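You operate a simulated robot arm through the tools that you are given. There is no shell and no other tool.

The job below is to be done with a simulated robot arm. You get a single attempt, and the scene is never put back.

TASK
Trim the charger to 29 volts by the multimeter.
Fine: dial on V first, red probe in the red jack, black in the black.

Only the result counts: the job must be done as asked and must still hold three seconds after the hand-in. Knocking over, shifting, dropping, spilling or breaking anything else fails it.

THE ROBOT
A 7-joint arm with a two-finger gripper, fixed in place. Base frame: the origin is on the floor under the middle of its stand, x ahead of it, y to its left, z up; the work surface is at about z = 760. Readings come in mm, rad, newtons and seconds.
With the tool pointing down near the work surface it reaches from about 340 to 720 mm from the base axis. Its first joint turns from -1.152 to 1.152 rad. Payload 2.45 kg.
The TCP is the grasp point between the finger pads, 26 mm short of the fingertips. In the tool frame z runs along the fingers and y along their closing line. The gripper opens to 96 mm; its body begins 69 mm behind the TCP.
Orientation is told as [roll, pitch, yaw] about the base's x, y, z axes, in that order, counted from this pose: with the fingers straight down and closing along the base's y, the tool's x points along the base's -x, its y along +y and its z along -z.

THE INTERFACE
- The arm moves only by the tool arm_command. Its argument "commands" is a list of rows, each a list of 6 numbers: the shift along the tool's x, y, z in mm, then the turn, a rotation vector about the tool's x, y, z in rad. In form: [[dx, dy, dz, ax, ay, az], ...]. A call has 1 to 20 rows; each row shifts and turns the commanded pose from where the row before left it, along the tool's axes as they then stand. "grip" is the finger opening in mm, from 0 to 96, set as the call begins (left out, the last holds). A row lasts 0.2 s, in which the tool goes at most 50 mm and 0.15 rad; a call with a longer step from one row to the next is refused whole, and so is a gripper value outside its range. A pose out of reach is approached as far as the arm can. The call stops where the force on the tool passes 40 N (or 10 N more than at its start, if that is more) or the arm is blocked; 0.2 s more then pass. The fingers move at their own pace (about 50 mm/s each) and stop on an object; they squeeze with about 22 N. The grip force told is the motor's: it shows also when the fingers shut on nothing. Time passes only in rows, and 0.2 s behind the last, so rows that do not move let the fingers close. The reply holds the time, the measured pose of the TCP, the force on the tool along the base axes, the opening and the grip force, in the units named above and with some noise, with the torque about the TCP (base axes, N m) and any sound that the robot's microphone picked up.
- Cameras (640 x 400 px; columns grow to the right, rows downward): "scene" is fixed at [160.2, -383.2, 1429.8]; the picture's right is [0.83, -0.56, 0.00], its down [-0.29, -0.43, -0.86] and it looks along [0.48, 0.71, -0.51] (base axes); focal length 364 px, centre (320, 200). "wrist" rides on the gripper at [82, 3, -98] in the tool frame; the picture's right is [-0.04, 1.00, 0.00], its down [-0.73, -0.03, -0.68] and it looks along [-0.68, -0.03, 0.73] (tool axes); focal length 256 px, centre (320, 200). There is no depth. A picture from a camera that has moved, and an enlarged one, comes with that camera's place and axes in the base frame and with its lens.
- grab_frame(camera): a new picture of that camera. The clock stands still meanwhile.
- zoom(camera, box): a new picture of the part [left, top, right, bottom] of that camera's present view, enlarged. The clock stands still meanwhile.
- sign_off(): hands the job in; it is judged then, once.

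Nothing tells you positions but the pictures and the camera data. Unless the task says otherwise, let go and move clear before handing in.

The tools are called after "Call:" by a JSON object that holds its "method" and its "body". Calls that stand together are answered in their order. arm_command: Moves the arm, as the interface text tells. Its arguments: {"type":"object","properties":{"commands":{"type":"array","items":{"type":"array","items":{"type":"number"}}},"grip":{"type":"number"}},"required":["commands"]} The other tools are called the same way: grab_frame (camera) takes a picture; zoom (camera, box) takes an enlarged picture of a part of a camera's view; sign_off () hands the job in.

At the start:

```text
t: 0.0
position: [314.1, 262.6, 1117.3]
orientation: [-0.001, 0.0, 0.0]
contact_force: [0.4, 0.4, 0.2]
wrist_torque: [-0.02, 0.01, 0.0]
opening: 95.8
gripper_force: 0.0
```

scene: 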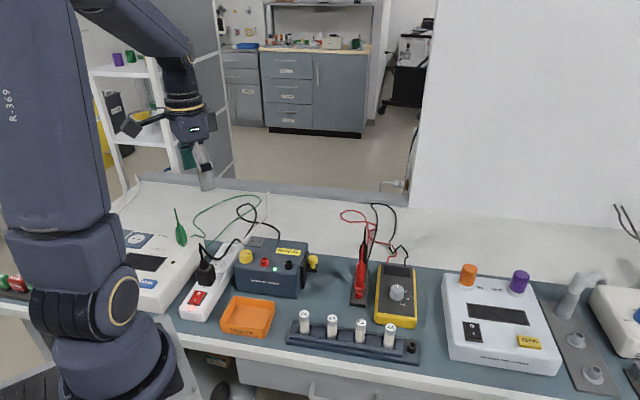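
wrist: 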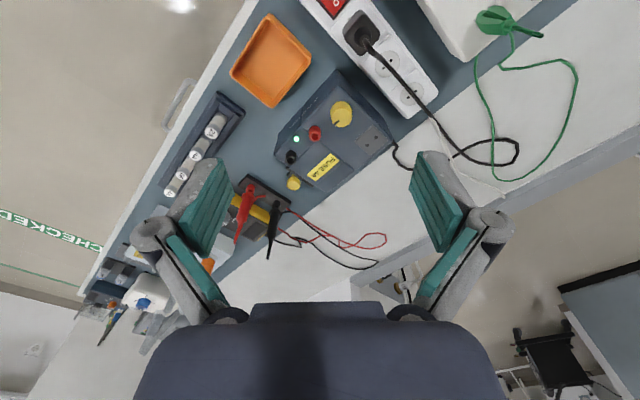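

The bench shows a blue charger box with knobs and jacks, a probe holder with a red and a black probe, and a yellow multimeter with a dial. I'll zoom in on each before moving anything.

Call:
{"method": "zoom", "body": {"camera": "scene", "box": [220, 220, 340, 310]}}

Call:
{"method": "zoom", "body": {"camera": "scene", "box": [330, 200, 450, 340]}}

Call:
{"method": "zoom", "body": {"camera": "wrist", "box": [260, 60, 420, 200]}}

Call:
{"method": "zoom", "body": {"camera": "wrist", "box": [180, 150, 340, 280]}}

```text
4.44 times, centred on (280, 265) of scene
camera zoom: at [160.2, -383.2, 1429.8], right [0.83, -0.56, 0.0], down [-0.29, -0.43, -0.86], along [0.48, 0.71, -0.51], focal length 1619 px, centre (498, -89)
```

zoom: 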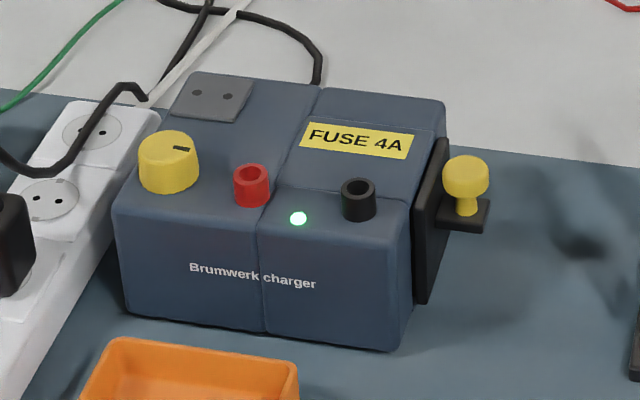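

```text
2.86 times, centred on (390, 270) of scene
camera zoom: at [160.2, -383.2, 1429.8], right [0.83, -0.56, 0.0], down [-0.29, -0.43, -0.86], along [0.48, 0.71, -0.51], focal length 1041 px, centre (120, 0)
```

zoom: 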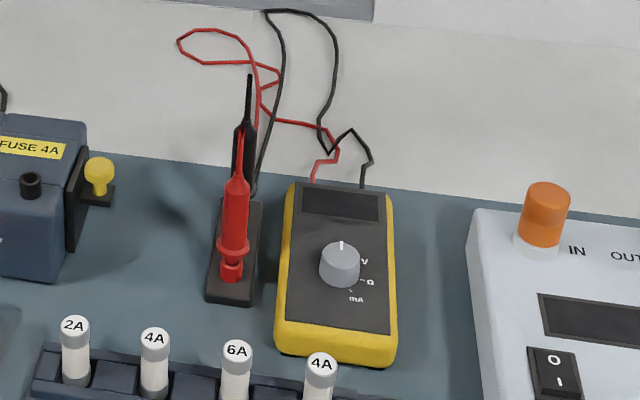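

```text
2.86 times, centred on (340, 130) of wrist
camera zoom: at [233.7, 265.1, 1215.1], right [0.04, 1.0, 0.0], down [0.73, -0.03, 0.68], along [0.68, -0.03, -0.73], focal length 731 px, centre (263, 400)
```

zoom: 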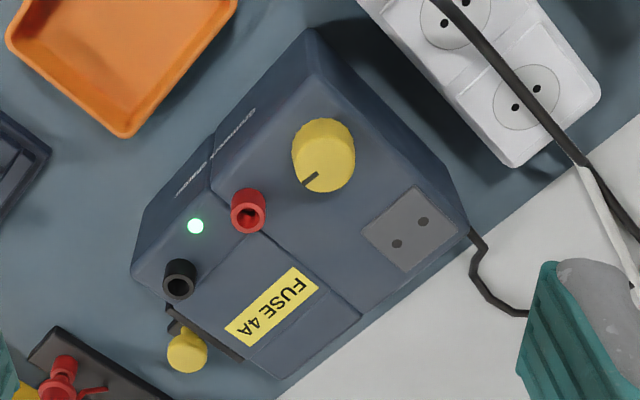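

```text
3.08 times, centred on (260, 215) of wrist
camera zoom: at [233.7, 265.1, 1215.1], right [0.04, 1.0, 0.0], down [0.73, -0.03, 0.68], along [0.68, -0.03, -0.73], focal length 788 px, centre (505, 154)
```

zoom: 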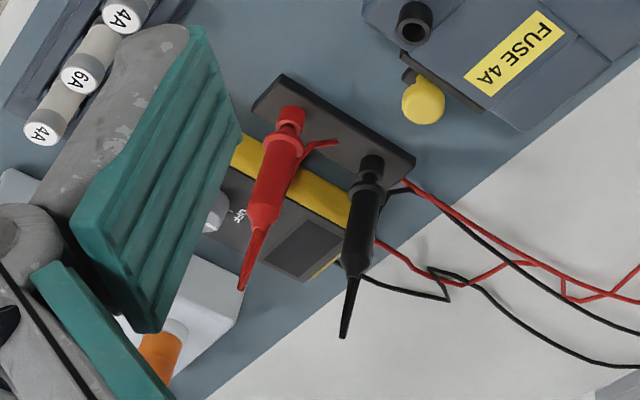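

The charger is near (440, 230) with its top at z≈850. The probes stand near (593, 93) and (640, 147), and the meter dial is near (657, 31). I'll move the wrist camera closer to look at the probes and the meter.

Call:
{"method": "arm_command", "body": {"commands": [[-23.7, -28.6, 15.3, 0, 0, 0], [-23.7, -28.6, 15.3, 0, 0, 0], [-23.7, -28.6, 15.3, 0, 0, 0], [-23.7, -28.6, 15.3, 0, 0, 0], [-23.7, -28.6, 15.3, 0, 0, 0], [-23.7, -28.6, 15.3, 0, 0, 0], [-23.7, -28.6, 15.3, 0, 0, 0], [0, 0, 0, 0, 0, 0]], "grip": 96}}

Call:
{"method": "grab_frame", "body": {"camera": "wrist"}}

Call:
{"method": "grab_frame", "body": {"camera": "scene"}}

```text
t: 1.8
position: [480.8, 60.4, 1008.5]
orientation: [0.001, -0.001, -0.001]
contact_force: [0.0, -1.3, 0.1]
wrist_torque: [0.01, 0.04, 0.0]
opening: 95.8
gripper_force: 0.0
```

```text
taken
camera wrist: at [400.7, 64.1, 1107.1], right [0.04, 1.0, 0.0], down [0.73, -0.03, 0.68], along [0.68, -0.03, -0.73], focal length 256 px, centre (320, 200)
```

wrist: 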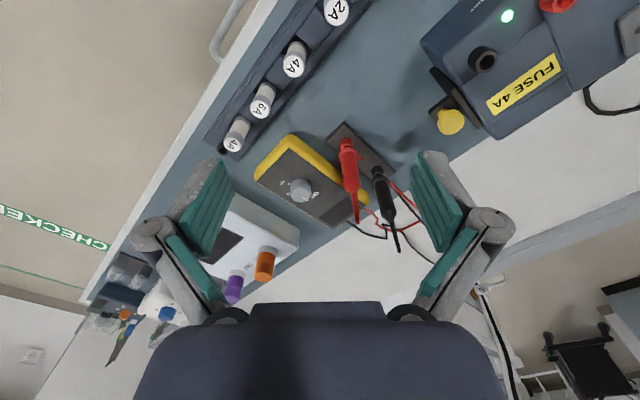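

```text
taken
```

scene: 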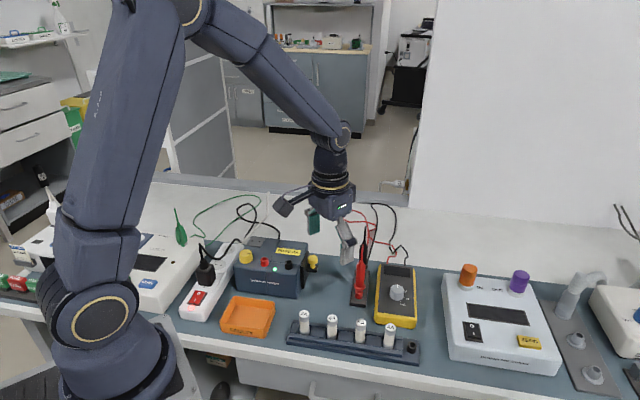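

Call:
{"method": "zoom", "body": {"camera": "wrist", "box": [310, 110, 430, 260]}}

Call:
{"method": "zoom", "body": {"camera": "wrist", "box": [250, 130, 370, 230]}}

Call:
{"method": "zoom", "body": {"camera": "wrist", "box": [410, 0, 640, 150]}}

Call:
{"method": "zoom", "body": {"camera": "scene", "box": [340, 200, 420, 330]}}

```text
2.67 times, centred on (370, 185) of wrist
camera zoom: at [400.7, 64.1, 1107.1], right [0.04, 1.0, 0.0], down [0.73, -0.03, 0.68], along [0.68, -0.03, -0.73], focal length 683 px, centre (187, 240)
```

zoom: 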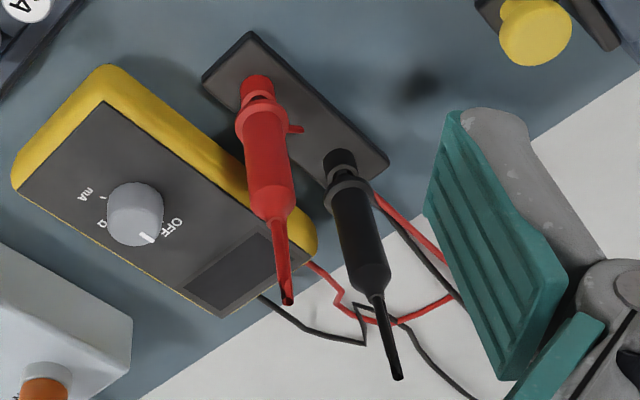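

```text
4.00 times, centred on (310, 180) of wrist
camera zoom: at [400.7, 64.1, 1107.1], right [0.04, 1.0, 0.0], down [0.73, -0.03, 0.68], along [0.68, -0.03, -0.73], focal length 1024 px, centre (360, 280)
```

zoom: 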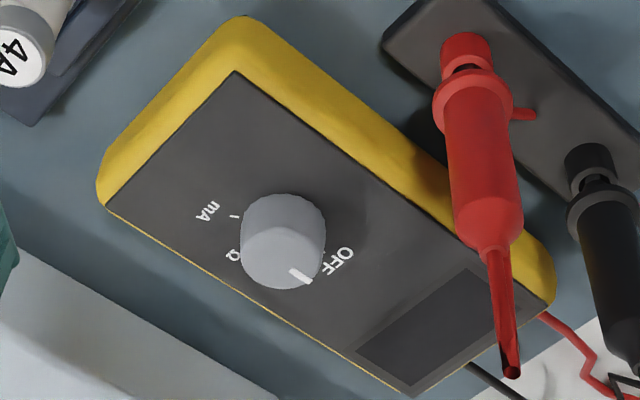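

```text
2.67 times, centred on (525, 75) of wrist
camera zoom: at [400.7, 64.1, 1107.1], right [0.04, 1.0, 0.0], down [0.73, -0.03, 0.68], along [0.68, -0.03, -0.73], focal length 683 px, centre (-227, 533)
```

zoom: 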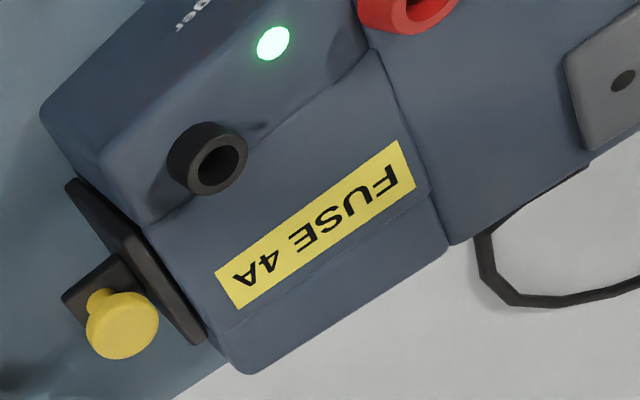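

```text
3.08 times, centred on (380, 265) of scene
camera zoom: at [160.1, -383.3, 1429.8], right [0.83, -0.56, 0.0], down [-0.29, -0.43, -0.86], along [0.48, 0.71, -0.51], focal length 1121 px, centre (135, 0)
```

zoom: 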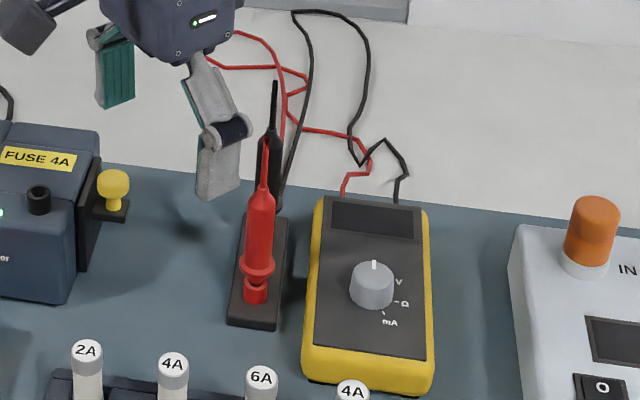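

The probes stand tip-down in the holder, each about 155 mm tall (red top near z≈933). The meter dial points to OFF. I'll move closer to get an accurate view of the dial markings.

Call:
{"method": "arm_command", "body": {"commands": [[-20, -14, 20, 0, 0, 0], [-20, -14, 20, 0, 0, 0], [-20, -14, 20, 0, 0, 0], [-20, -14, 18, 0, 0, 0], [0, 0, 0, 0, 0, 0]]}}

Call:
{"method": "grab_frame", "body": {"camera": "wrist"}}

Call:
{"method": "zoom", "body": {"camera": "wrist", "box": [250, 120, 410, 240]}}

```text
t: 3.0
position: [561.5, 5.8, 930.6]
orientation: [0.0, -0.002, -0.001]
contact_force: [-0.5, 0.1, -0.4]
wrist_torque: [0.02, 0.01, -0.03]
opening: 96.1
gripper_force: 0.0
```

```text
taken
camera wrist: at [480.5, 8.5, 1028.4], right [0.04, 1.0, 0.0], down [0.73, -0.03, 0.68], along [0.68, -0.03, -0.73], focal length 256 px, centre (320, 200)
```

wrist: 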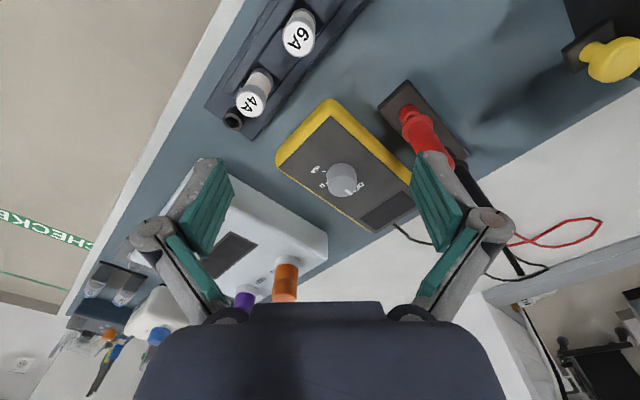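

```text
3.33 times, centred on (330, 180) of wrist
camera zoom: at [480.5, 8.5, 1028.4], right [0.04, 1.0, 0.0], down [0.73, -0.03, 0.68], along [0.68, -0.03, -0.73], focal length 853 px, centre (287, 267)
```

zoom: 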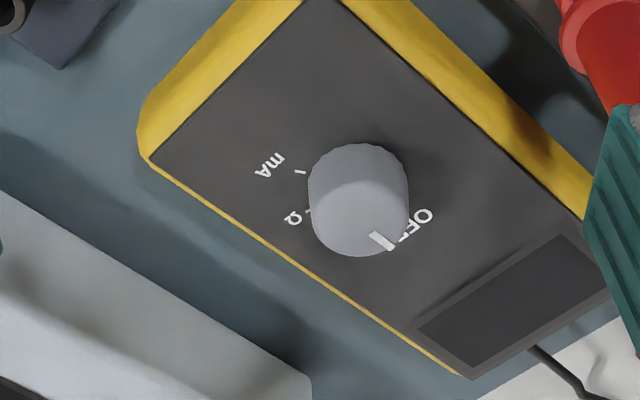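

The meter face is at about z=809, with the dial centred near (647, 22) and its top near z=829. The long axis lies at 45° and the dial points to OFF. V looks to be about 50° clockwise, so I'll position above the dial with a yaw of about +38° and check alignment.

Call:
{"method": "arm_command", "body": {"commands": [[-43, 8.35, 0, 0, 0, 0], [-43, 8.35, 0, 0, 0, 0], [0, 0, 0, 0, 0, -0.1327], [0, 0, 0, 0, 0, -0.1327], [0, 0, 0, 0, 0, -0.1327], [0, 0, 0, 0, 0, -0.1327], [0, 0, 0, 0, 0, -0.1327], [0, 0, 0, 0, 0, 0]], "grip": 56}}

Call:
{"method": "grab_frame", "body": {"camera": "wrist"}}

Call:
{"method": "zoom", "body": {"camera": "scene", "box": [300, 180, 460, 340]}}

```text
t: 4.8
position: [646.4, 22.8, 932.4]
orientation: [0.0, 0.0, 0.664]
contact_force: [0.7, -0.4, 0.2]
wrist_torque: [-0.01, 0.04, -0.05]
opening: 55.7
gripper_force: 0.1
```

```text
taken
camera wrist: at [581.2, -25.9, 1030.1], right [-0.58, 0.81, 0.0], down [0.6, 0.43, 0.68], along [0.55, 0.4, -0.73], focal length 256 px, centre (320, 200)
```

wrist: 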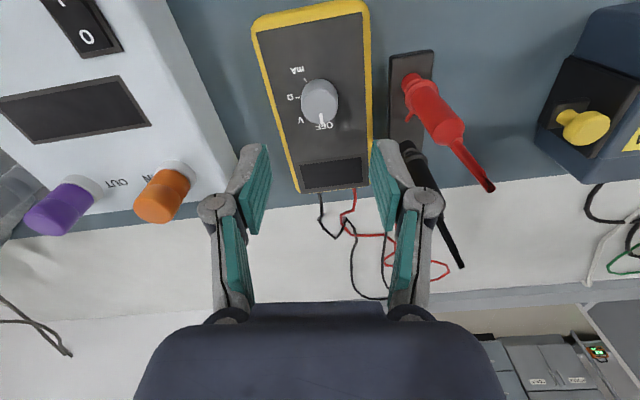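

```text
2.50 times, centred on (380, 260) of scene
camera zoom: at [160.2, -383.2, 1429.8], right [0.83, -0.56, 0.0], down [-0.29, -0.43, -0.86], along [0.48, 0.71, -0.51], focal length 910 px, centre (170, 50)
```

zoom: 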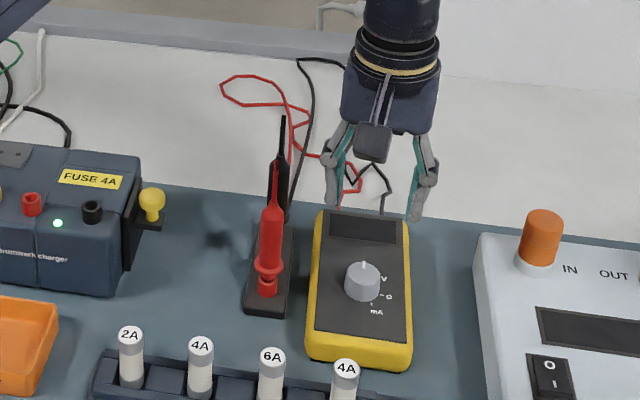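

Call:
{"method": "zoom", "body": {"camera": "wrist", "box": [260, 50, 380, 140]}}

Call:
{"method": "zoom", "body": {"camera": "wrist", "box": [370, 40, 510, 280]}}

```text
4.44 times, centred on (320, 95) of wrist
camera zoom: at [581.2, -25.9, 1030.1], right [-0.58, 0.81, 0.0], down [0.6, 0.43, 0.68], along [0.55, 0.4, -0.73], focal length 1138 px, centre (320, 667)
```

zoom: 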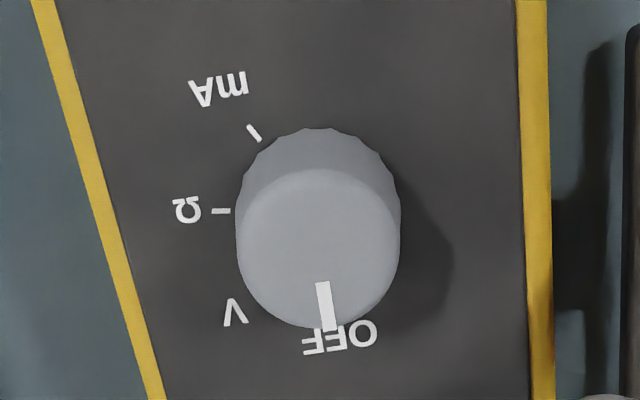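

```text
1.67 times, centred on (440, 160) of wrist
camera zoom: at [581.2, -25.9, 1030.1], right [-0.58, 0.81, 0.0], down [0.6, 0.43, 0.68], along [0.55, 0.4, -0.73], focal length 427 px, centre (120, 267)
```

zoom: 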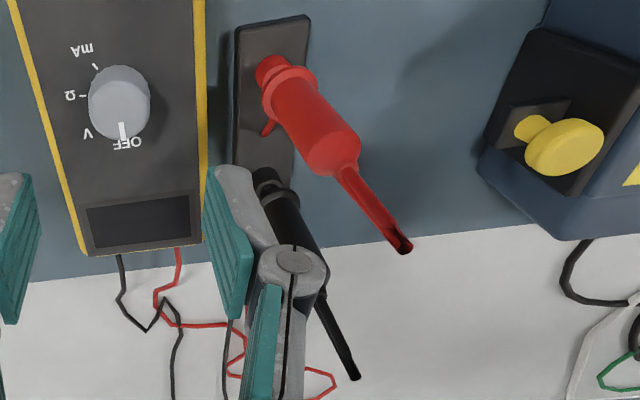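

The dial view is clear: the ticks are spaced 50° apart, V is 50° clockwise from OFF, and the knob centre is about (650, 23). I'll make a small alignment correction and come partway down.

Call:
{"method": "arm_command", "body": {"commands": [[-3.5, -0.7, 0, 0, 0, 0], [0, 0, 20, 0, 0, 0], [0, 0, 20, 0, 0, 0], [0, 0, 20, 0, 0, 0], [0, 0, 0, 0, 0, 0]], "grip": 56}}

Call:
{"method": "grab_frame", "body": {"camera": "wrist"}}

Call:
{"method": "zoom", "body": {"camera": "scene", "box": [340, 200, 440, 330]}}

```text
t: 6.0
position: [648.2, 24.0, 871.8]
orientation: [0.002, 0.001, 0.664]
contact_force: [0.5, -0.2, -0.4]
wrist_torque: [0.03, -0.04, -0.01]
opening: 55.9
gripper_force: 0.1
```

```text
taken
camera wrist: at [583.6, -23.6, 969.3], right [-0.58, 0.81, 0.0], down [0.6, 0.43, 0.68], along [0.55, 0.4, -0.73], focal length 256 px, centre (320, 200)
```

wrist: 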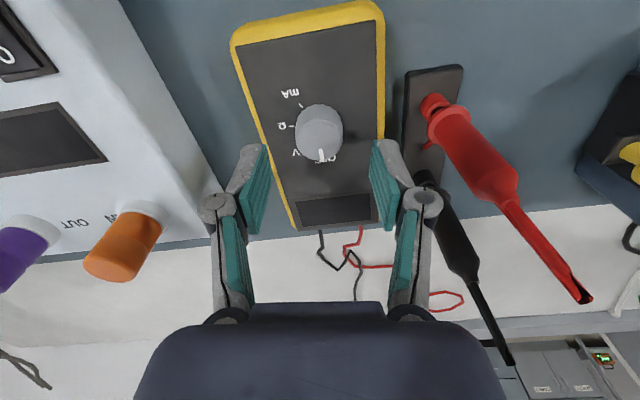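

```text
3.08 times, centred on (390, 265) of scene
camera zoom: at [160.2, -383.2, 1429.8], right [0.83, -0.56, 0.0], down [-0.29, -0.43, -0.86], along [0.48, 0.71, -0.51], focal length 1121 px, centre (105, 0)
```

zoom: 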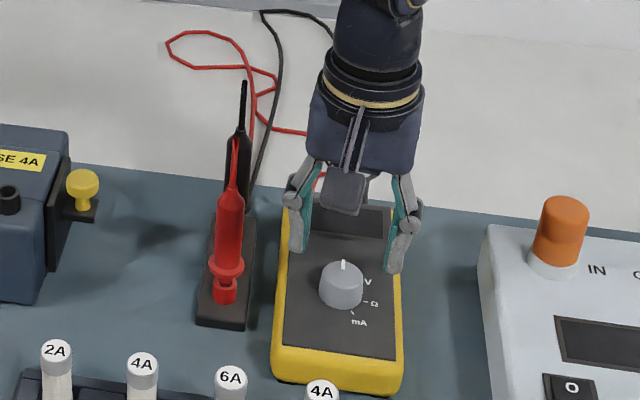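

Call:
{"method": "zoom", "body": {"camera": "wrist", "box": [240, 90, 400, 240]}}

```text
2.67 times, centred on (320, 165) of wrist
camera zoom: at [583.6, -23.6, 969.3], right [-0.58, 0.81, 0.0], down [0.6, 0.43, 0.68], along [0.55, 0.4, -0.73], focal length 683 px, centre (320, 293)
```

zoom: 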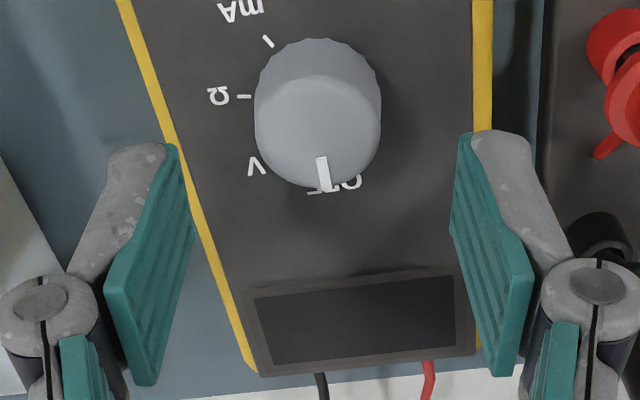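

The fingers are nearly centred on the knob, about 0.8 mm off. I'll correct that, descend to z≈841 and close gently on the dial.

Call:
{"method": "arm_command", "body": {"commands": [[0.5, -0.8, 0, 0, 0, 0], [0, 0, 15, 0, 0, 0], [0, 0, 15.5, 0, 0, 0], [0, 0, 0, 0, 0, 0]], "grip": 56}}

Call:
{"method": "grab_frame", "body": {"camera": "wrist"}}

Call:
{"method": "zoom", "body": {"camera": "scene", "box": [340, 200, 440, 330]}}

```text
t: 7.0
position: [649.5, 24.3, 840.1]
orientation: [-0.002, 0.0, 0.663]
contact_force: [-0.9, 1.1, 0.2]
wrist_torque: [-0.02, 0.03, 0.02]
opening: 55.7
gripper_force: 0.1
```

```text
taken
camera wrist: at [583.8, -24.3, 938.8], right [-0.58, 0.81, 0.0], down [0.6, 0.43, 0.68], along [0.55, 0.4, -0.73], focal length 256 px, centre (320, 200)
```

wrist: 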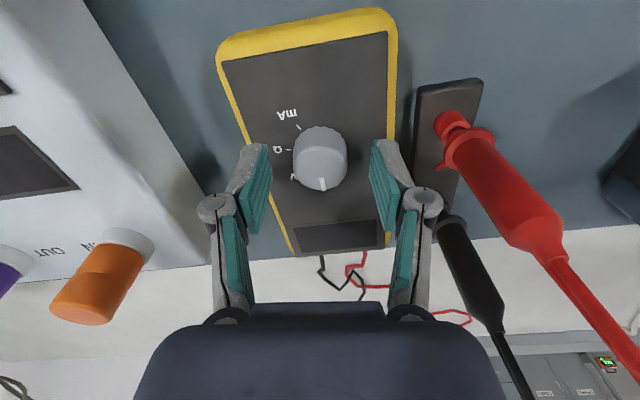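

```text
3.08 times, centred on (390, 265) of scene
camera zoom: at [160.2, -383.2, 1429.8], right [0.83, -0.56, 0.0], down [-0.29, -0.43, -0.86], along [0.48, 0.71, -0.51], focal length 1121 px, centre (105, 0)
```

zoom: 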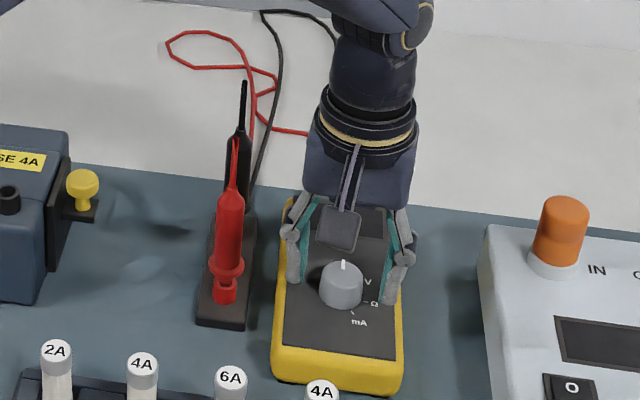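

The fingers straddle the knob evenly. I'll close on it.

Call:
{"method": "arm_command", "body": {"commands": [[0, 0, 0, 0, 0, 0], [0, 0, 0, 0, 0, 0], [0, 0, 0, 0, 0, 0], [0, 0, 0, 0, 0, 0]], "grip": 24}}

Call:
{"method": "zoom", "body": {"camera": "wrist", "box": [240, 90, 400, 240]}}

```text
t: 8.0
position: [648.1, 24.4, 841.3]
orientation: [-0.001, 0.0, 0.663]
contact_force: [0.9, 0.4, -1.3]
wrist_torque: [0.0, -0.05, -0.05]
opening: 30.6
gripper_force: 45.2
```

```text
2.67 times, centred on (320, 165) of wrist
camera zoom: at [583.8, -24.3, 938.8], right [-0.58, 0.81, 0.0], down [0.6, 0.43, 0.68], along [0.55, 0.4, -0.73], focal length 683 px, centre (320, 293)
```

zoom: 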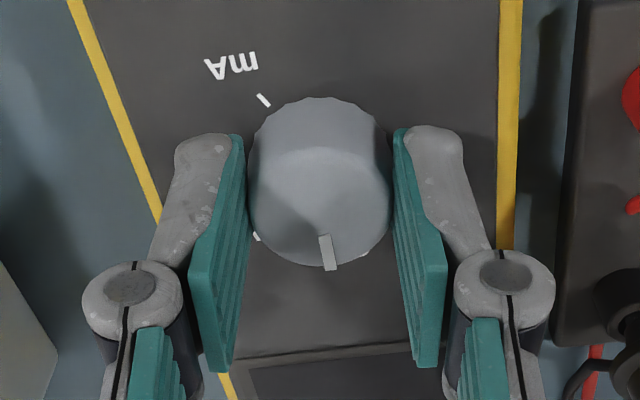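

The knob is gripped at 30.6 mm. I'll rotate it clockwise 25° first, then check.

Call:
{"method": "arm_command", "body": {"commands": [[0, 0, 0, 0, 0, 0.109], [0, 0, 0, 0, 0, 0.109], [0, 0, 0, 0, 0, 0.109], [0, 0, 0, 0, 0, 0.109], [0, 0, 0, 0, 0, 0]]}}

Call:
{"method": "zoom", "body": {"camera": "wrist", "box": [240, 90, 400, 240]}}

Call:
{"method": "zoom", "body": {"camera": "scene", "box": [340, 200, 440, 330]}}

```text
t: 9.2
position: [649.0, 24.3, 840.8]
orientation: [0.002, 0.001, 0.226]
contact_force: [-5.5, 7.8, -6.7]
wrist_torque: [0.4, -0.53, 0.0]
opening: 30.2
gripper_force: 44.5
```

```text
2.67 times, centred on (320, 165) of wrist
camera zoom: at [569.7, 9.0, 939.0], right [-0.18, 0.98, 0.0], down [0.72, 0.13, 0.68], along [0.67, 0.13, -0.74], focal length 683 px, centre (320, 293)
```

zoom: 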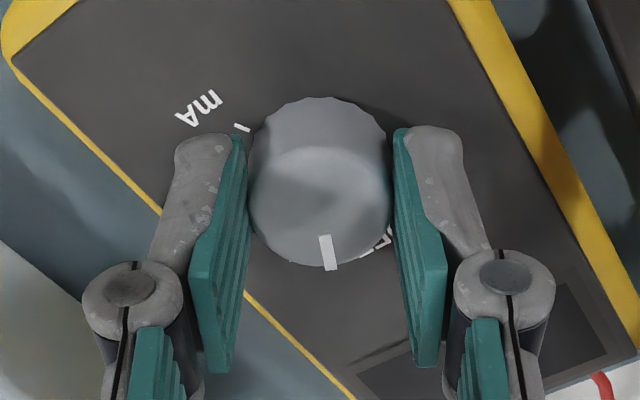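

```text
3.08 times, centred on (390, 265) of scene
camera zoom: at [160.2, -383.0, 1429.8], right [0.83, -0.56, 0.0], down [-0.29, -0.43, -0.86], along [0.48, 0.71, -0.51], focal length 1121 px, centre (105, 0)
```

zoom: 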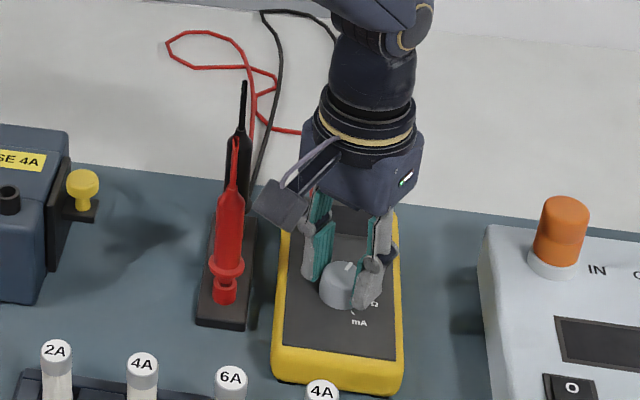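

The knob follows the grip, with a small side force of about 9 N along the closing line. I'll relieve it by nudging slightly, then finish the remaining 25°.

Call:
{"method": "arm_command", "body": {"commands": [[0.2, 0.6, 0, 0, 0, 0], [0, 0, 0, 0, 0, 0]]}}

```text
t: 9.8
position: [648.1, 24.5, 839.4]
orientation: [0.003, 0.002, 0.226]
contact_force: [-4.4, 10.8, -9.1]
wrist_torque: [0.33, 0.63, 0.03]
opening: 30.6
gripper_force: 44.7
```

Call:
{"method": "arm_command", "body": {"commands": [[-0.2, -1.2, 0, 0, 0, 0], [0, 0, 0, 0, 0, 0]]}}

```text
t: 10.4
position: [648.0, 24.1, 840.1]
orientation: [0.004, 0.003, 0.227]
contact_force: [-12.8, 17.6, -9.8]
wrist_torque: [0.32, -0.34, 0.07]
opening: 30.2
gripper_force: 45.3
```

Call:
{"method": "arm_command", "body": {"commands": [[0.5, 1.5, 0, 0, 0, 0], [0, 0, 0, 0, 0, 0]]}}

```text
t: 11.0
position: [647.6, 25.7, 840.6]
orientation: [-0.001, 0.001, 0.227]
contact_force: [-6.5, 15.3, -11.5]
wrist_torque: [0.37, 0.98, 0.02]
opening: 29.9
gripper_force: 45.0
```

Side forces aren't clearing, so I'll release and regrip to reset the contact, then finish the turn.

Call:
{"method": "arm_command", "body": {"commands": [[0, 0, 0, 0, 0, 0], [0, 0, 0, 0, 0, 0], [0, 0, 0, 0, 0, 0]], "grip": 46}}

Call:
{"method": "zoom", "body": {"camera": "wrist", "box": [240, 90, 400, 240]}}

Call:
{"method": "zoom", "body": {"camera": "scene", "box": [340, 200, 440, 330]}}

```text
t: 11.8
position: [649.2, 22.8, 841.6]
orientation: [-0.001, -0.001, 0.226]
contact_force: [0.4, 0.5, -0.2]
wrist_torque: [0.01, -0.03, 0.02]
opening: 46.1
gripper_force: 0.2
```

```text
2.67 times, centred on (320, 165) of wrist
camera zoom: at [570.2, 8.0, 939.6], right [-0.19, 0.98, 0.0], down [0.72, 0.14, 0.68], along [0.67, 0.13, -0.73], focal length 683 px, centre (320, 293)
```

zoom: 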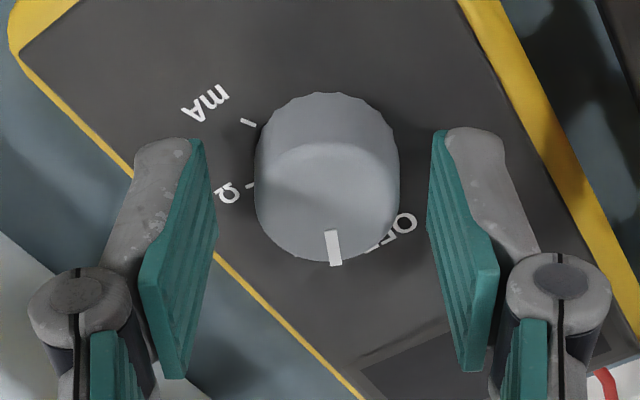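

```text
3.08 times, centred on (390, 265) of scene
camera zoom: at [160.1, -383.2, 1429.8], right [0.83, -0.56, 0.0], down [-0.29, -0.43, -0.86], along [0.48, 0.71, -0.51], focal length 1121 px, centre (105, 0)
```

zoom: 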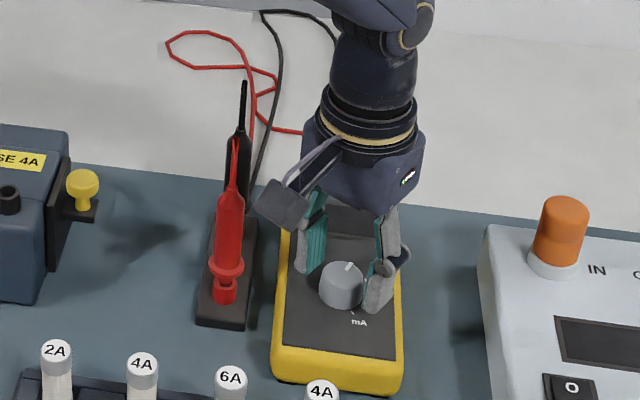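

The meter hasn't moved and the dial stayed where I left it. The knob centre is offset about +1.2 mm in tool y and −1 mm in tool x, so I'll recenter, regrip and finish the turn.

Call:
{"method": "arm_command", "body": {"commands": [[-1.0, 1.2, 0, 0, 0, 0], [0, 0, 0, 0, 0, 0]], "grip": 46}}

Call:
{"method": "arm_command", "body": {"commands": [[0, 0, 0, 0, 0, 0], [0, 0, 0, 0, 0, 0], [0, 0, 0, 0, 0, 0]], "grip": 24}}

Call:
{"method": "zoom", "body": {"camera": "wrist", "box": [240, 90, 400, 240]}}

```text
t: 12.4
position: [649.6, 25.6, 840.9]
orientation: [0.0, 0.0, 0.226]
contact_force: [-0.8, -0.1, -1.2]
wrist_torque: [0.02, -0.02, 0.0]
opening: 46.3
gripper_force: 0.1
```

```text
t: 13.2
position: [650.1, 25.2, 842.0]
orientation: [0.0, 0.0, 0.226]
contact_force: [1.5, -2.8, 1.2]
wrist_torque: [-0.04, -0.01, 0.02]
opening: 29.9
gripper_force: 45.5
```

```text
2.67 times, centred on (320, 165) of wrist
camera zoom: at [570.7, 9.5, 939.4], right [-0.19, 0.98, 0.0], down [0.72, 0.14, 0.68], along [0.67, 0.13, -0.73], focal length 683 px, centre (320, 293)
```

zoom: 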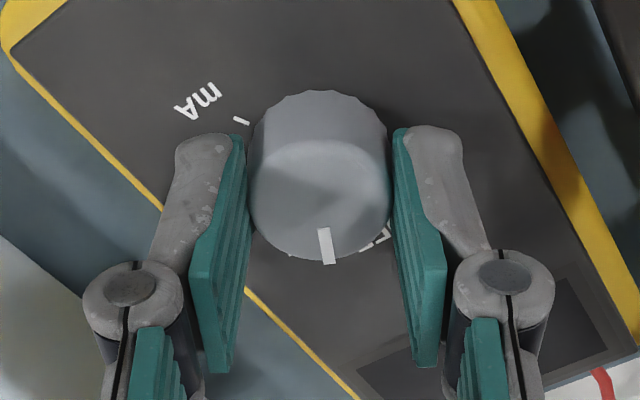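

Call:
{"method": "arm_command", "body": {"commands": [[0, 0, 0, 0, 0, 0.108], [0, 0, 0, 0, 0, 0.108], [0, 0, 0, 0, 0, 0.108], [0, 0, 0, 0, 0, 0.108], [0, 0, 0, 0, 0, 0]]}}

Call:
{"method": "grab_frame", "body": {"camera": "wrist"}}

Call:
{"method": "zoom", "body": {"camera": "wrist", "box": [240, 90, 400, 240]}}

Call:
{"method": "zoom", "body": {"camera": "scene", "box": [340, 200, 440, 330]}}

```text
t: 14.4
position: [649.5, 25.8, 841.4]
orientation: [-0.001, -0.003, -0.205]
contact_force: [7.0, -1.6, -5.7]
wrist_torque: [-0.01, 0.21, -0.01]
opening: 30.3
gripper_force: 45.2
```

```text
taken
camera wrist: at [571.7, 44.9, 939.3], right [0.24, 0.97, 0.0], down [0.71, -0.18, 0.68], along [0.66, -0.17, -0.73], focal length 256 px, centre (320, 200)
```

wrist: 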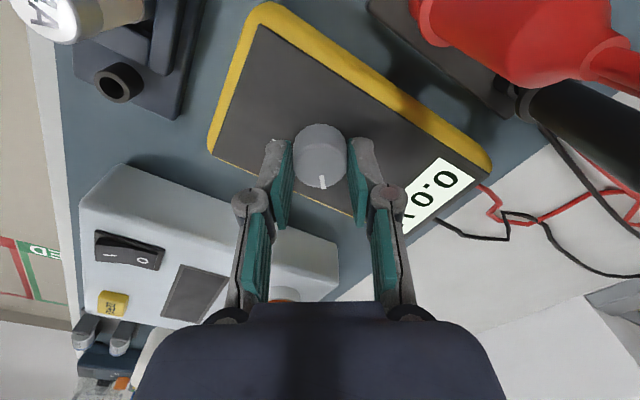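

```text
2.67 times, centred on (320, 165) of wrist
camera zoom: at [571.7, 44.9, 939.3], right [0.24, 0.97, 0.0], down [0.71, -0.18, 0.68], along [0.66, -0.17, -0.73], focal length 683 px, centre (320, 293)
```

zoom: 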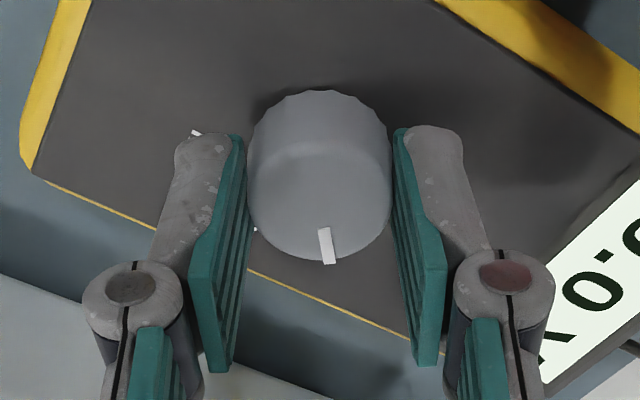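

```text
3.08 times, centred on (390, 265) of scene
camera zoom: at [160.4, -383.3, 1429.7], right [0.83, -0.56, 0.0], down [-0.29, -0.43, -0.86], along [0.48, 0.71, -0.51], focal length 1121 px, centre (105, 0)
```

zoom: 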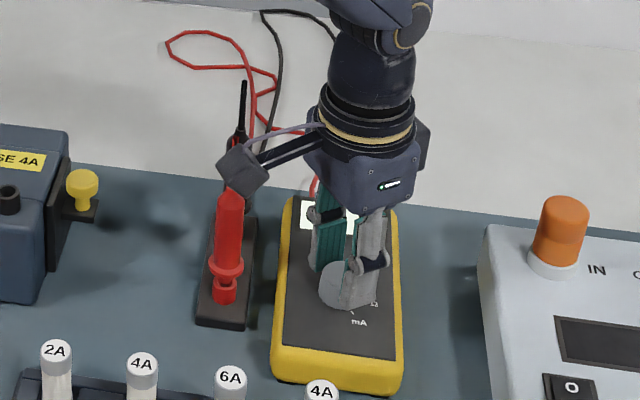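

The display has lit. I'll release, rise straight up, and check that it shows volts with the pointer at V.

Call:
{"method": "arm_command", "body": {"commands": [[0, 0, 0, 0, 0, 0], [0, 0, 0, 0, 0, 0], [0, 0, -20, 0, 0, 0], [0, 0, -30, 0, 0, 0], [0, 0, -30, 0, 0, 0], [0, 0, -30, 0, 0, 0], [0, 0, 0, 0, 0, 0]], "grip": 50}}

Call:
{"method": "grab_frame", "body": {"camera": "wrist"}}

Call:
{"method": "zoom", "body": {"camera": "wrist", "box": [270, 60, 430, 190]}}

Call:
{"method": "zoom", "body": {"camera": "scene", "box": [340, 200, 440, 330]}}

```text
t: 16.0
position: [650.2, 24.2, 951.2]
orientation: [0.0, 0.0, -0.206]
contact_force: [-0.4, 0.5, 0.1]
wrist_torque: [0.0, -0.02, 0.0]
opening: 50.2
gripper_force: 0.0
```

```text
taken
camera wrist: at [571.4, 43.9, 1049.2], right [0.24, 0.97, 0.0], down [0.71, -0.18, 0.68], along [0.66, -0.17, -0.73], focal length 256 px, centre (320, 200)
```

wrist: 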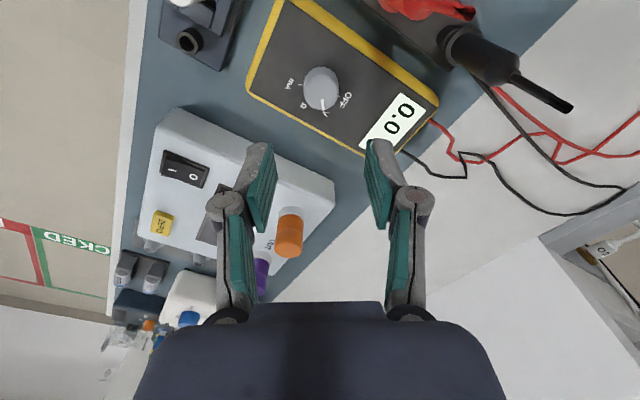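

```text
3.08 times, centred on (350, 125) of wrist
camera zoom: at [571.4, 43.9, 1049.2], right [0.24, 0.97, 0.0], down [0.71, -0.18, 0.68], along [0.66, -0.17, -0.73], focal length 788 px, centre (228, 431)
```

zoom: 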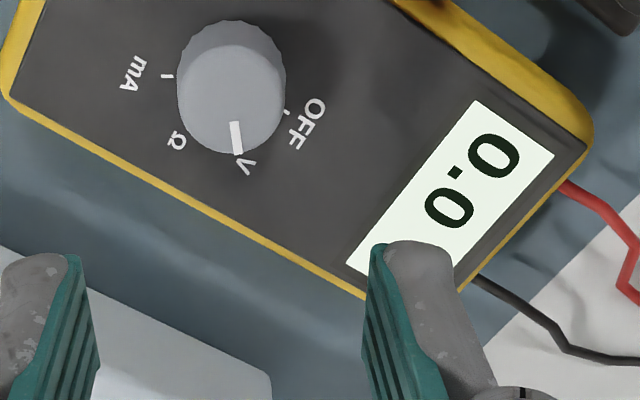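

```text
3.08 times, centred on (390, 265) of scene
camera zoom: at [160.1, -383.2, 1429.8], right [0.83, -0.56, 0.0], down [-0.29, -0.43, -0.86], along [0.48, 0.71, -0.51], focal length 1121 px, centre (105, 0)
```

zoom: 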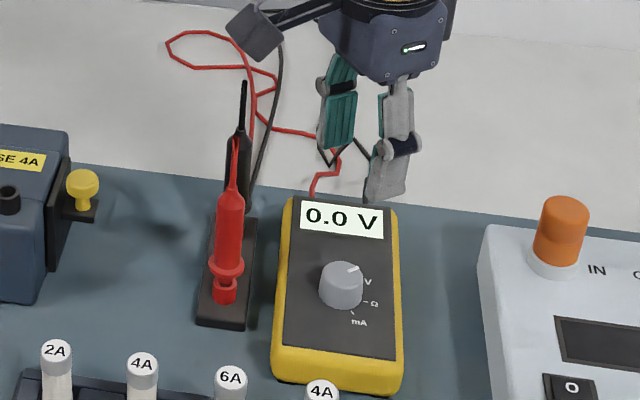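

The meter is on and reads 0.0 V with the dial at V. Next is the red probe at about (594, 93). I'll rise, yaw to about −49° so the fingers clear the other items, and hover over it.

Call:
{"method": "arm_command", "body": {"commands": [[0, 0, -25, 0, 0, 0], [0, 0, -25, 0, 0, 0], [0, 0, 0, 0, 0, 0.1291], [0, 0, 0, 0, 0, 0.1291], [0, 0, 0, 0, 0, 0.1291], [0, 0, 0, 0, 0, 0.1291], [0, 0, 0, 0, 0, 0.1291], [29, 1, 0, 0, 0, 0], [29, 1, 0, 0, 0, 0], [29, 1, 0, 0, 0, 0], [0, 0, 0, 0, 0, 0]], "grip": 46}}

Call:
{"method": "grab_frame", "body": {"camera": "wrist"}}

Call:
{"method": "zoom", "body": {"camera": "wrist", "box": [240, 60, 400, 240]}}

Call:
{"method": "grab_frame", "body": {"camera": "scene"}}

```text
t: 18.4
position: [593.7, 92.3, 1000.2]
orientation: [0.0, 0.0, -0.852]
contact_force: [0.3, 0.4, -0.1]
wrist_torque: [0.0, 0.01, 0.01]
opening: 45.9
gripper_force: 0.1
```

```text
taken
camera wrist: at [543.5, 156.2, 1099.2], right [0.78, 0.63, 0.0], down [0.46, -0.57, 0.68], along [0.43, -0.53, -0.73], focal length 256 px, centre (320, 200)
```

wrist: 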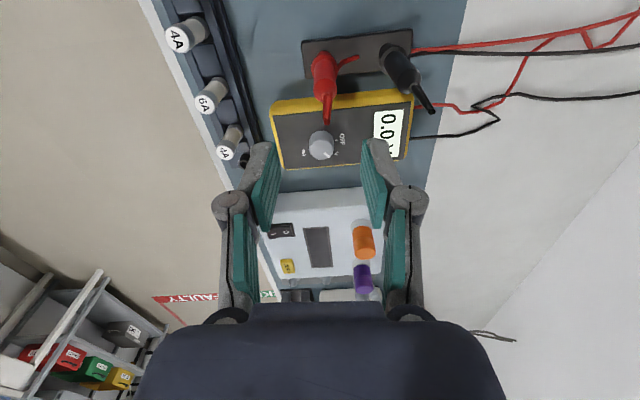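

```text
2.22 times, centred on (320, 150) of wrist
camera zoom: at [543.5, 156.2, 1099.2], right [0.78, 0.63, 0.0], down [0.46, -0.57, 0.68], along [0.43, -0.53, -0.73], focal length 569 px, centre (320, 311)
```

zoom: 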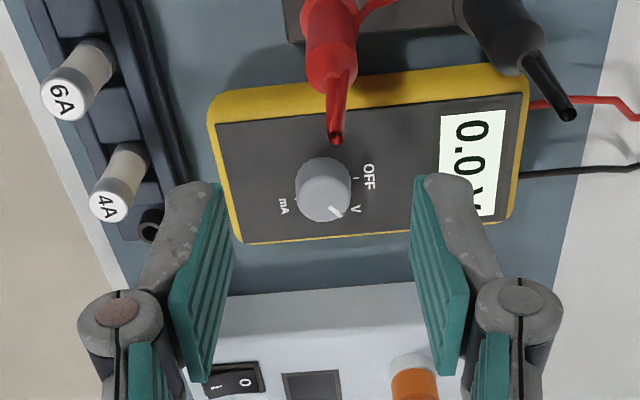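

```text
taken
```

scene: 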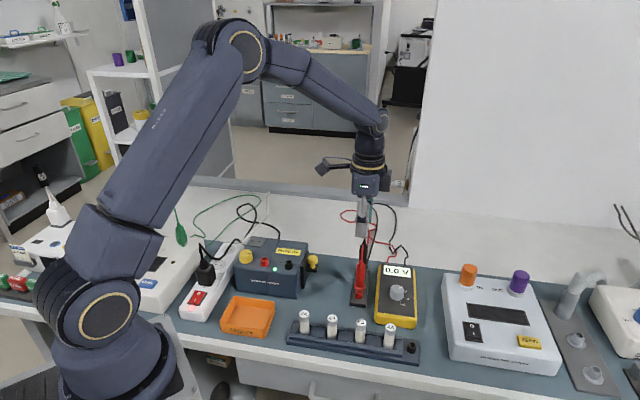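

I need to settle which end of the probe is the contact tip, so I'll look more closely at both ends.

Call:
{"method": "zoom", "body": {"camera": "wrist", "box": [290, 30, 450, 140]}}

Call:
{"method": "zoom", "body": {"camera": "scene", "box": [345, 225, 385, 310]}}

Call:
{"method": "zoom", "body": {"camera": "scene", "box": [345, 265, 375, 310]}}

Call:
{"method": "zoom", "body": {"camera": "wrist", "box": [300, 40, 360, 130]}}

```text
3.64 times, centred on (370, 85) of wrist
camera zoom: at [543.5, 156.2, 1099.2], right [0.78, 0.63, 0.0], down [0.46, -0.57, 0.68], along [0.43, -0.53, -0.73], focal length 931 px, centre (138, 618)
```

zoom: 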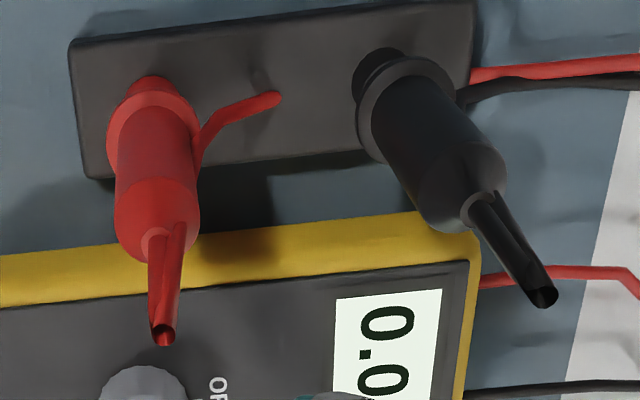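

```text
4.71 times, centred on (365, 268) of scene
camera zoom: at [160.2, -383.2, 1429.8], right [0.83, -0.56, 0.0], down [-0.29, -0.43, -0.86], along [0.48, 0.71, -0.51], focal length 1714 px, centre (108, -118)
```

zoom: 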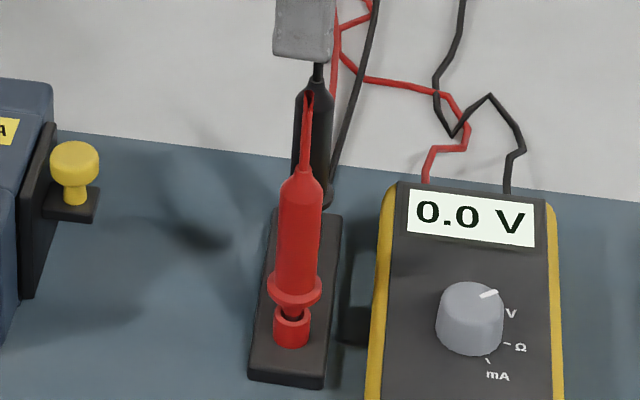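

```text
8.89 times, centred on (360, 288) of scene
camera zoom: at [160.2, -383.2, 1429.8], right [0.83, -0.56, 0.0], down [-0.29, -0.43, -0.86], along [0.48, 0.71, -0.51], focal length 3237 px, centre (-36, -578)
```

zoom: 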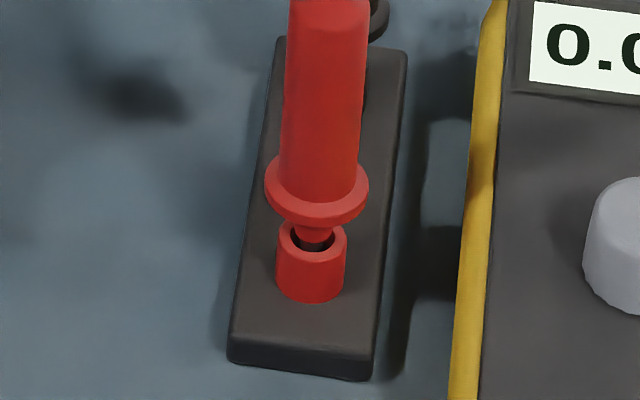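

```text
4.44 times, centred on (330, 85) of wrist
camera zoom: at [543.5, 156.2, 1099.2], right [0.78, 0.63, 0.0], down [0.46, -0.57, 0.68], along [0.43, -0.53, -0.73], focal length 1138 px, centre (276, 711)
```

zoom: 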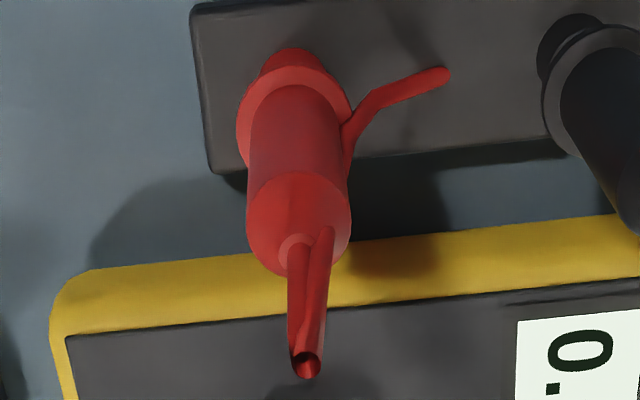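

The contact pins point down into the holder, and the cone on top is only strain relief. I'll shift about 4 mm to centre on the red probe and lower partway to verify.

Call:
{"method": "arm_command", "body": {"commands": [[1.0, 3.8, 0, 0, 0, 0], [0, 0, 25, 0, 0, 0], [0, 0, 25, 0, 0, 0], [0, 0, 20, 0, 0, 0], [0, 0, 0, 0, 0, 0]], "grip": 46}}

Call:
{"method": "grab_frame", "body": {"camera": "wrist"}}

Call:
{"method": "zoom", "body": {"camera": "wrist", "box": [240, 60, 400, 240]}}

Call:
{"method": "zoom", "body": {"camera": "scene", "box": [320, 180, 420, 320]}}

```text
t: 19.6
position: [594.5, 95.7, 932.3]
orientation: [0.0, 0.0, -0.85]
contact_force: [-0.2, -0.6, -0.3]
wrist_torque: [-0.03, 0.0, -0.02]
opening: 45.9
gripper_force: 0.0
```

```text
taken
camera wrist: at [545.8, 159.5, 1029.3], right [0.78, 0.63, 0.0], down [0.46, -0.57, 0.68], along [0.43, -0.53, -0.73], focal length 256 px, centre (320, 200)
```

wrist: 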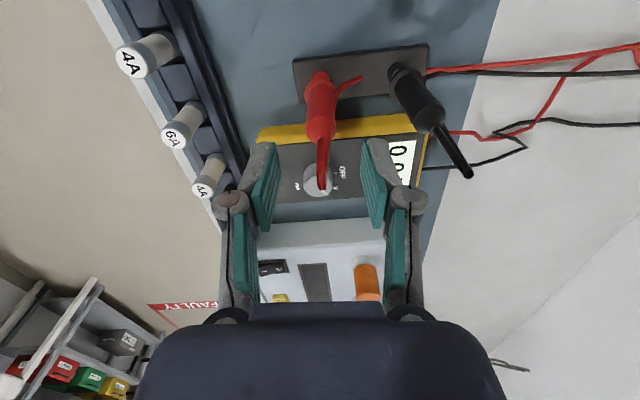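

```text
2.22 times, centred on (320, 150) of wrist
camera zoom: at [545.8, 159.5, 1029.3], right [0.78, 0.63, 0.0], down [0.46, -0.57, 0.68], along [0.43, -0.53, -0.73], focal length 569 px, centre (320, 311)
```

zoom: 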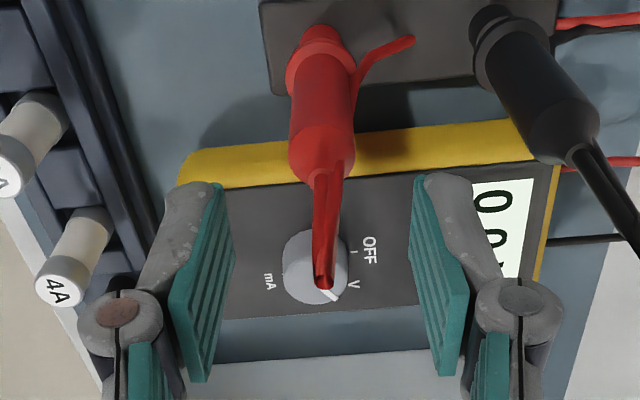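

```text
2.86 times, centred on (370, 250) of scene
camera zoom: at [160.2, -383.2, 1429.8], right [0.83, -0.56, 0.0], down [-0.29, -0.43, -0.86], along [0.48, 0.71, -0.51], focal length 1041 px, centre (177, 57)
```

zoom: 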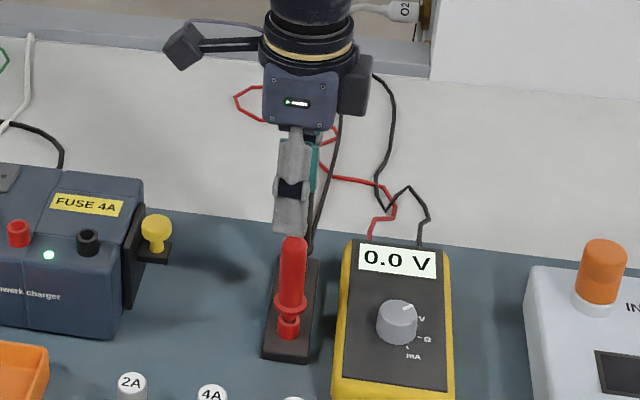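

The red probe is centred between the fingers within about half a millimetre. I'll lower to z≈872 and grip the handle.

Call:
{"method": "arm_command", "body": {"commands": [[0.5, 0, 20, 0, 0, 0], [0, 0, 20, 0, 0, 0], [0, 0, 12, 0, 0, 0], [0, 0, 7, 0, 0, 0], [0, 0, 0, 0, 0, 0]], "grip": 46}}

Call:
{"method": "zoom", "body": {"camera": "wrist", "box": [240, 90, 400, 240]}}

Call:
{"method": "zoom", "body": {"camera": "scene", "box": [320, 200, 420, 320]}}

```text
t: 20.8
position: [596.0, 95.8, 872.3]
orientation: [0.0, -0.002, -0.853]
contact_force: [-0.1, -0.6, -0.4]
wrist_torque: [0.03, -0.03, 0.01]
opening: 45.8
gripper_force: 0.1
```

```text
2.67 times, centred on (320, 165) of wrist
camera zoom: at [546.3, 159.6, 970.1], right [0.78, 0.63, 0.0], down [0.46, -0.57, 0.68], along [0.43, -0.53, -0.73], focal length 683 px, centre (320, 293)
```

zoom: 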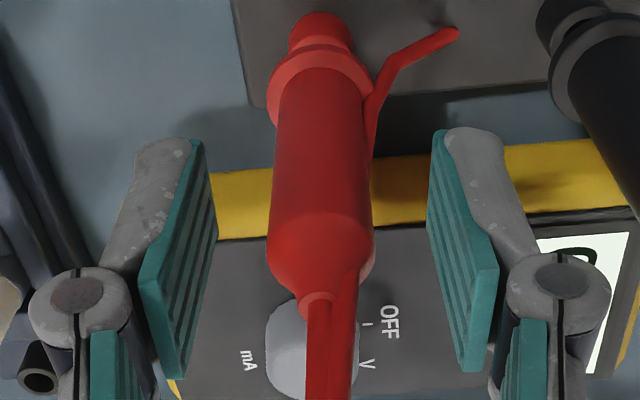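

```text
3.33 times, centred on (370, 260) of scene
camera zoom: at [160.2, -383.2, 1429.8], right [0.83, -0.56, 0.0], down [-0.29, -0.43, -0.86], along [0.48, 0.71, -0.51], focal length 1214 px, centre (153, 0)
```

zoom: 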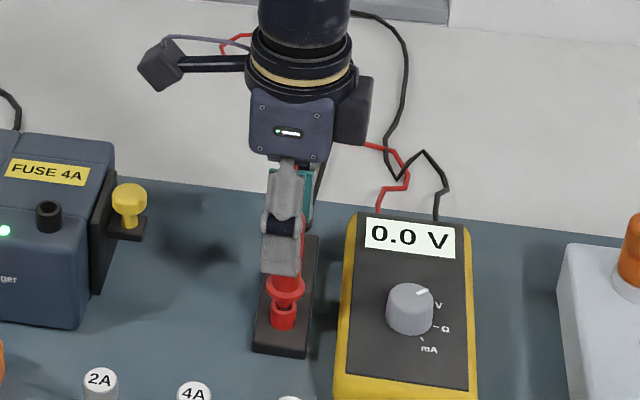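

Call:
{"method": "arm_command", "body": {"commands": [[0, 0, 0, 0, 0, 0], [0, 0, 0, 0, 0, 0], [0, 0, 0, 0, 0, 0], [0, 0, 0, 0, 0, 0]], "grip": 10}}

Call:
{"method": "zoom", "body": {"camera": "wrist", "box": [240, 90, 400, 240]}}

```text
t: 21.8
position: [597.3, 96.4, 871.3]
orientation: [-0.002, 0.0, -0.852]
contact_force: [-0.4, 0.3, -0.7]
wrist_torque: [-0.02, 0.0, -0.03]
opening: 19.3
gripper_force: 22.2
```

```text
2.67 times, centred on (320, 165) of wrist
camera zoom: at [546.3, 159.6, 970.2], right [0.78, 0.63, 0.0], down [0.46, -0.57, 0.68], along [0.43, -0.53, -0.73], focal length 683 px, centre (320, 293)
```

zoom: 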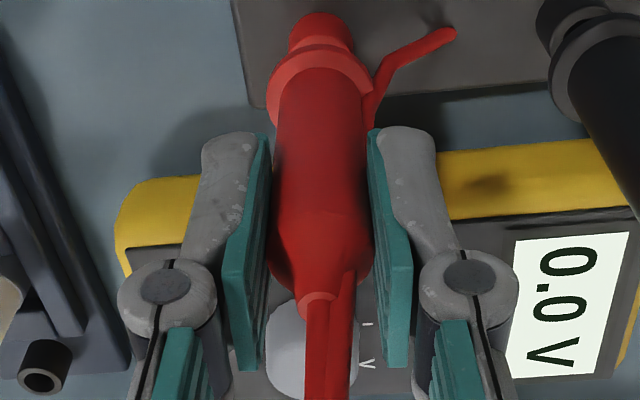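

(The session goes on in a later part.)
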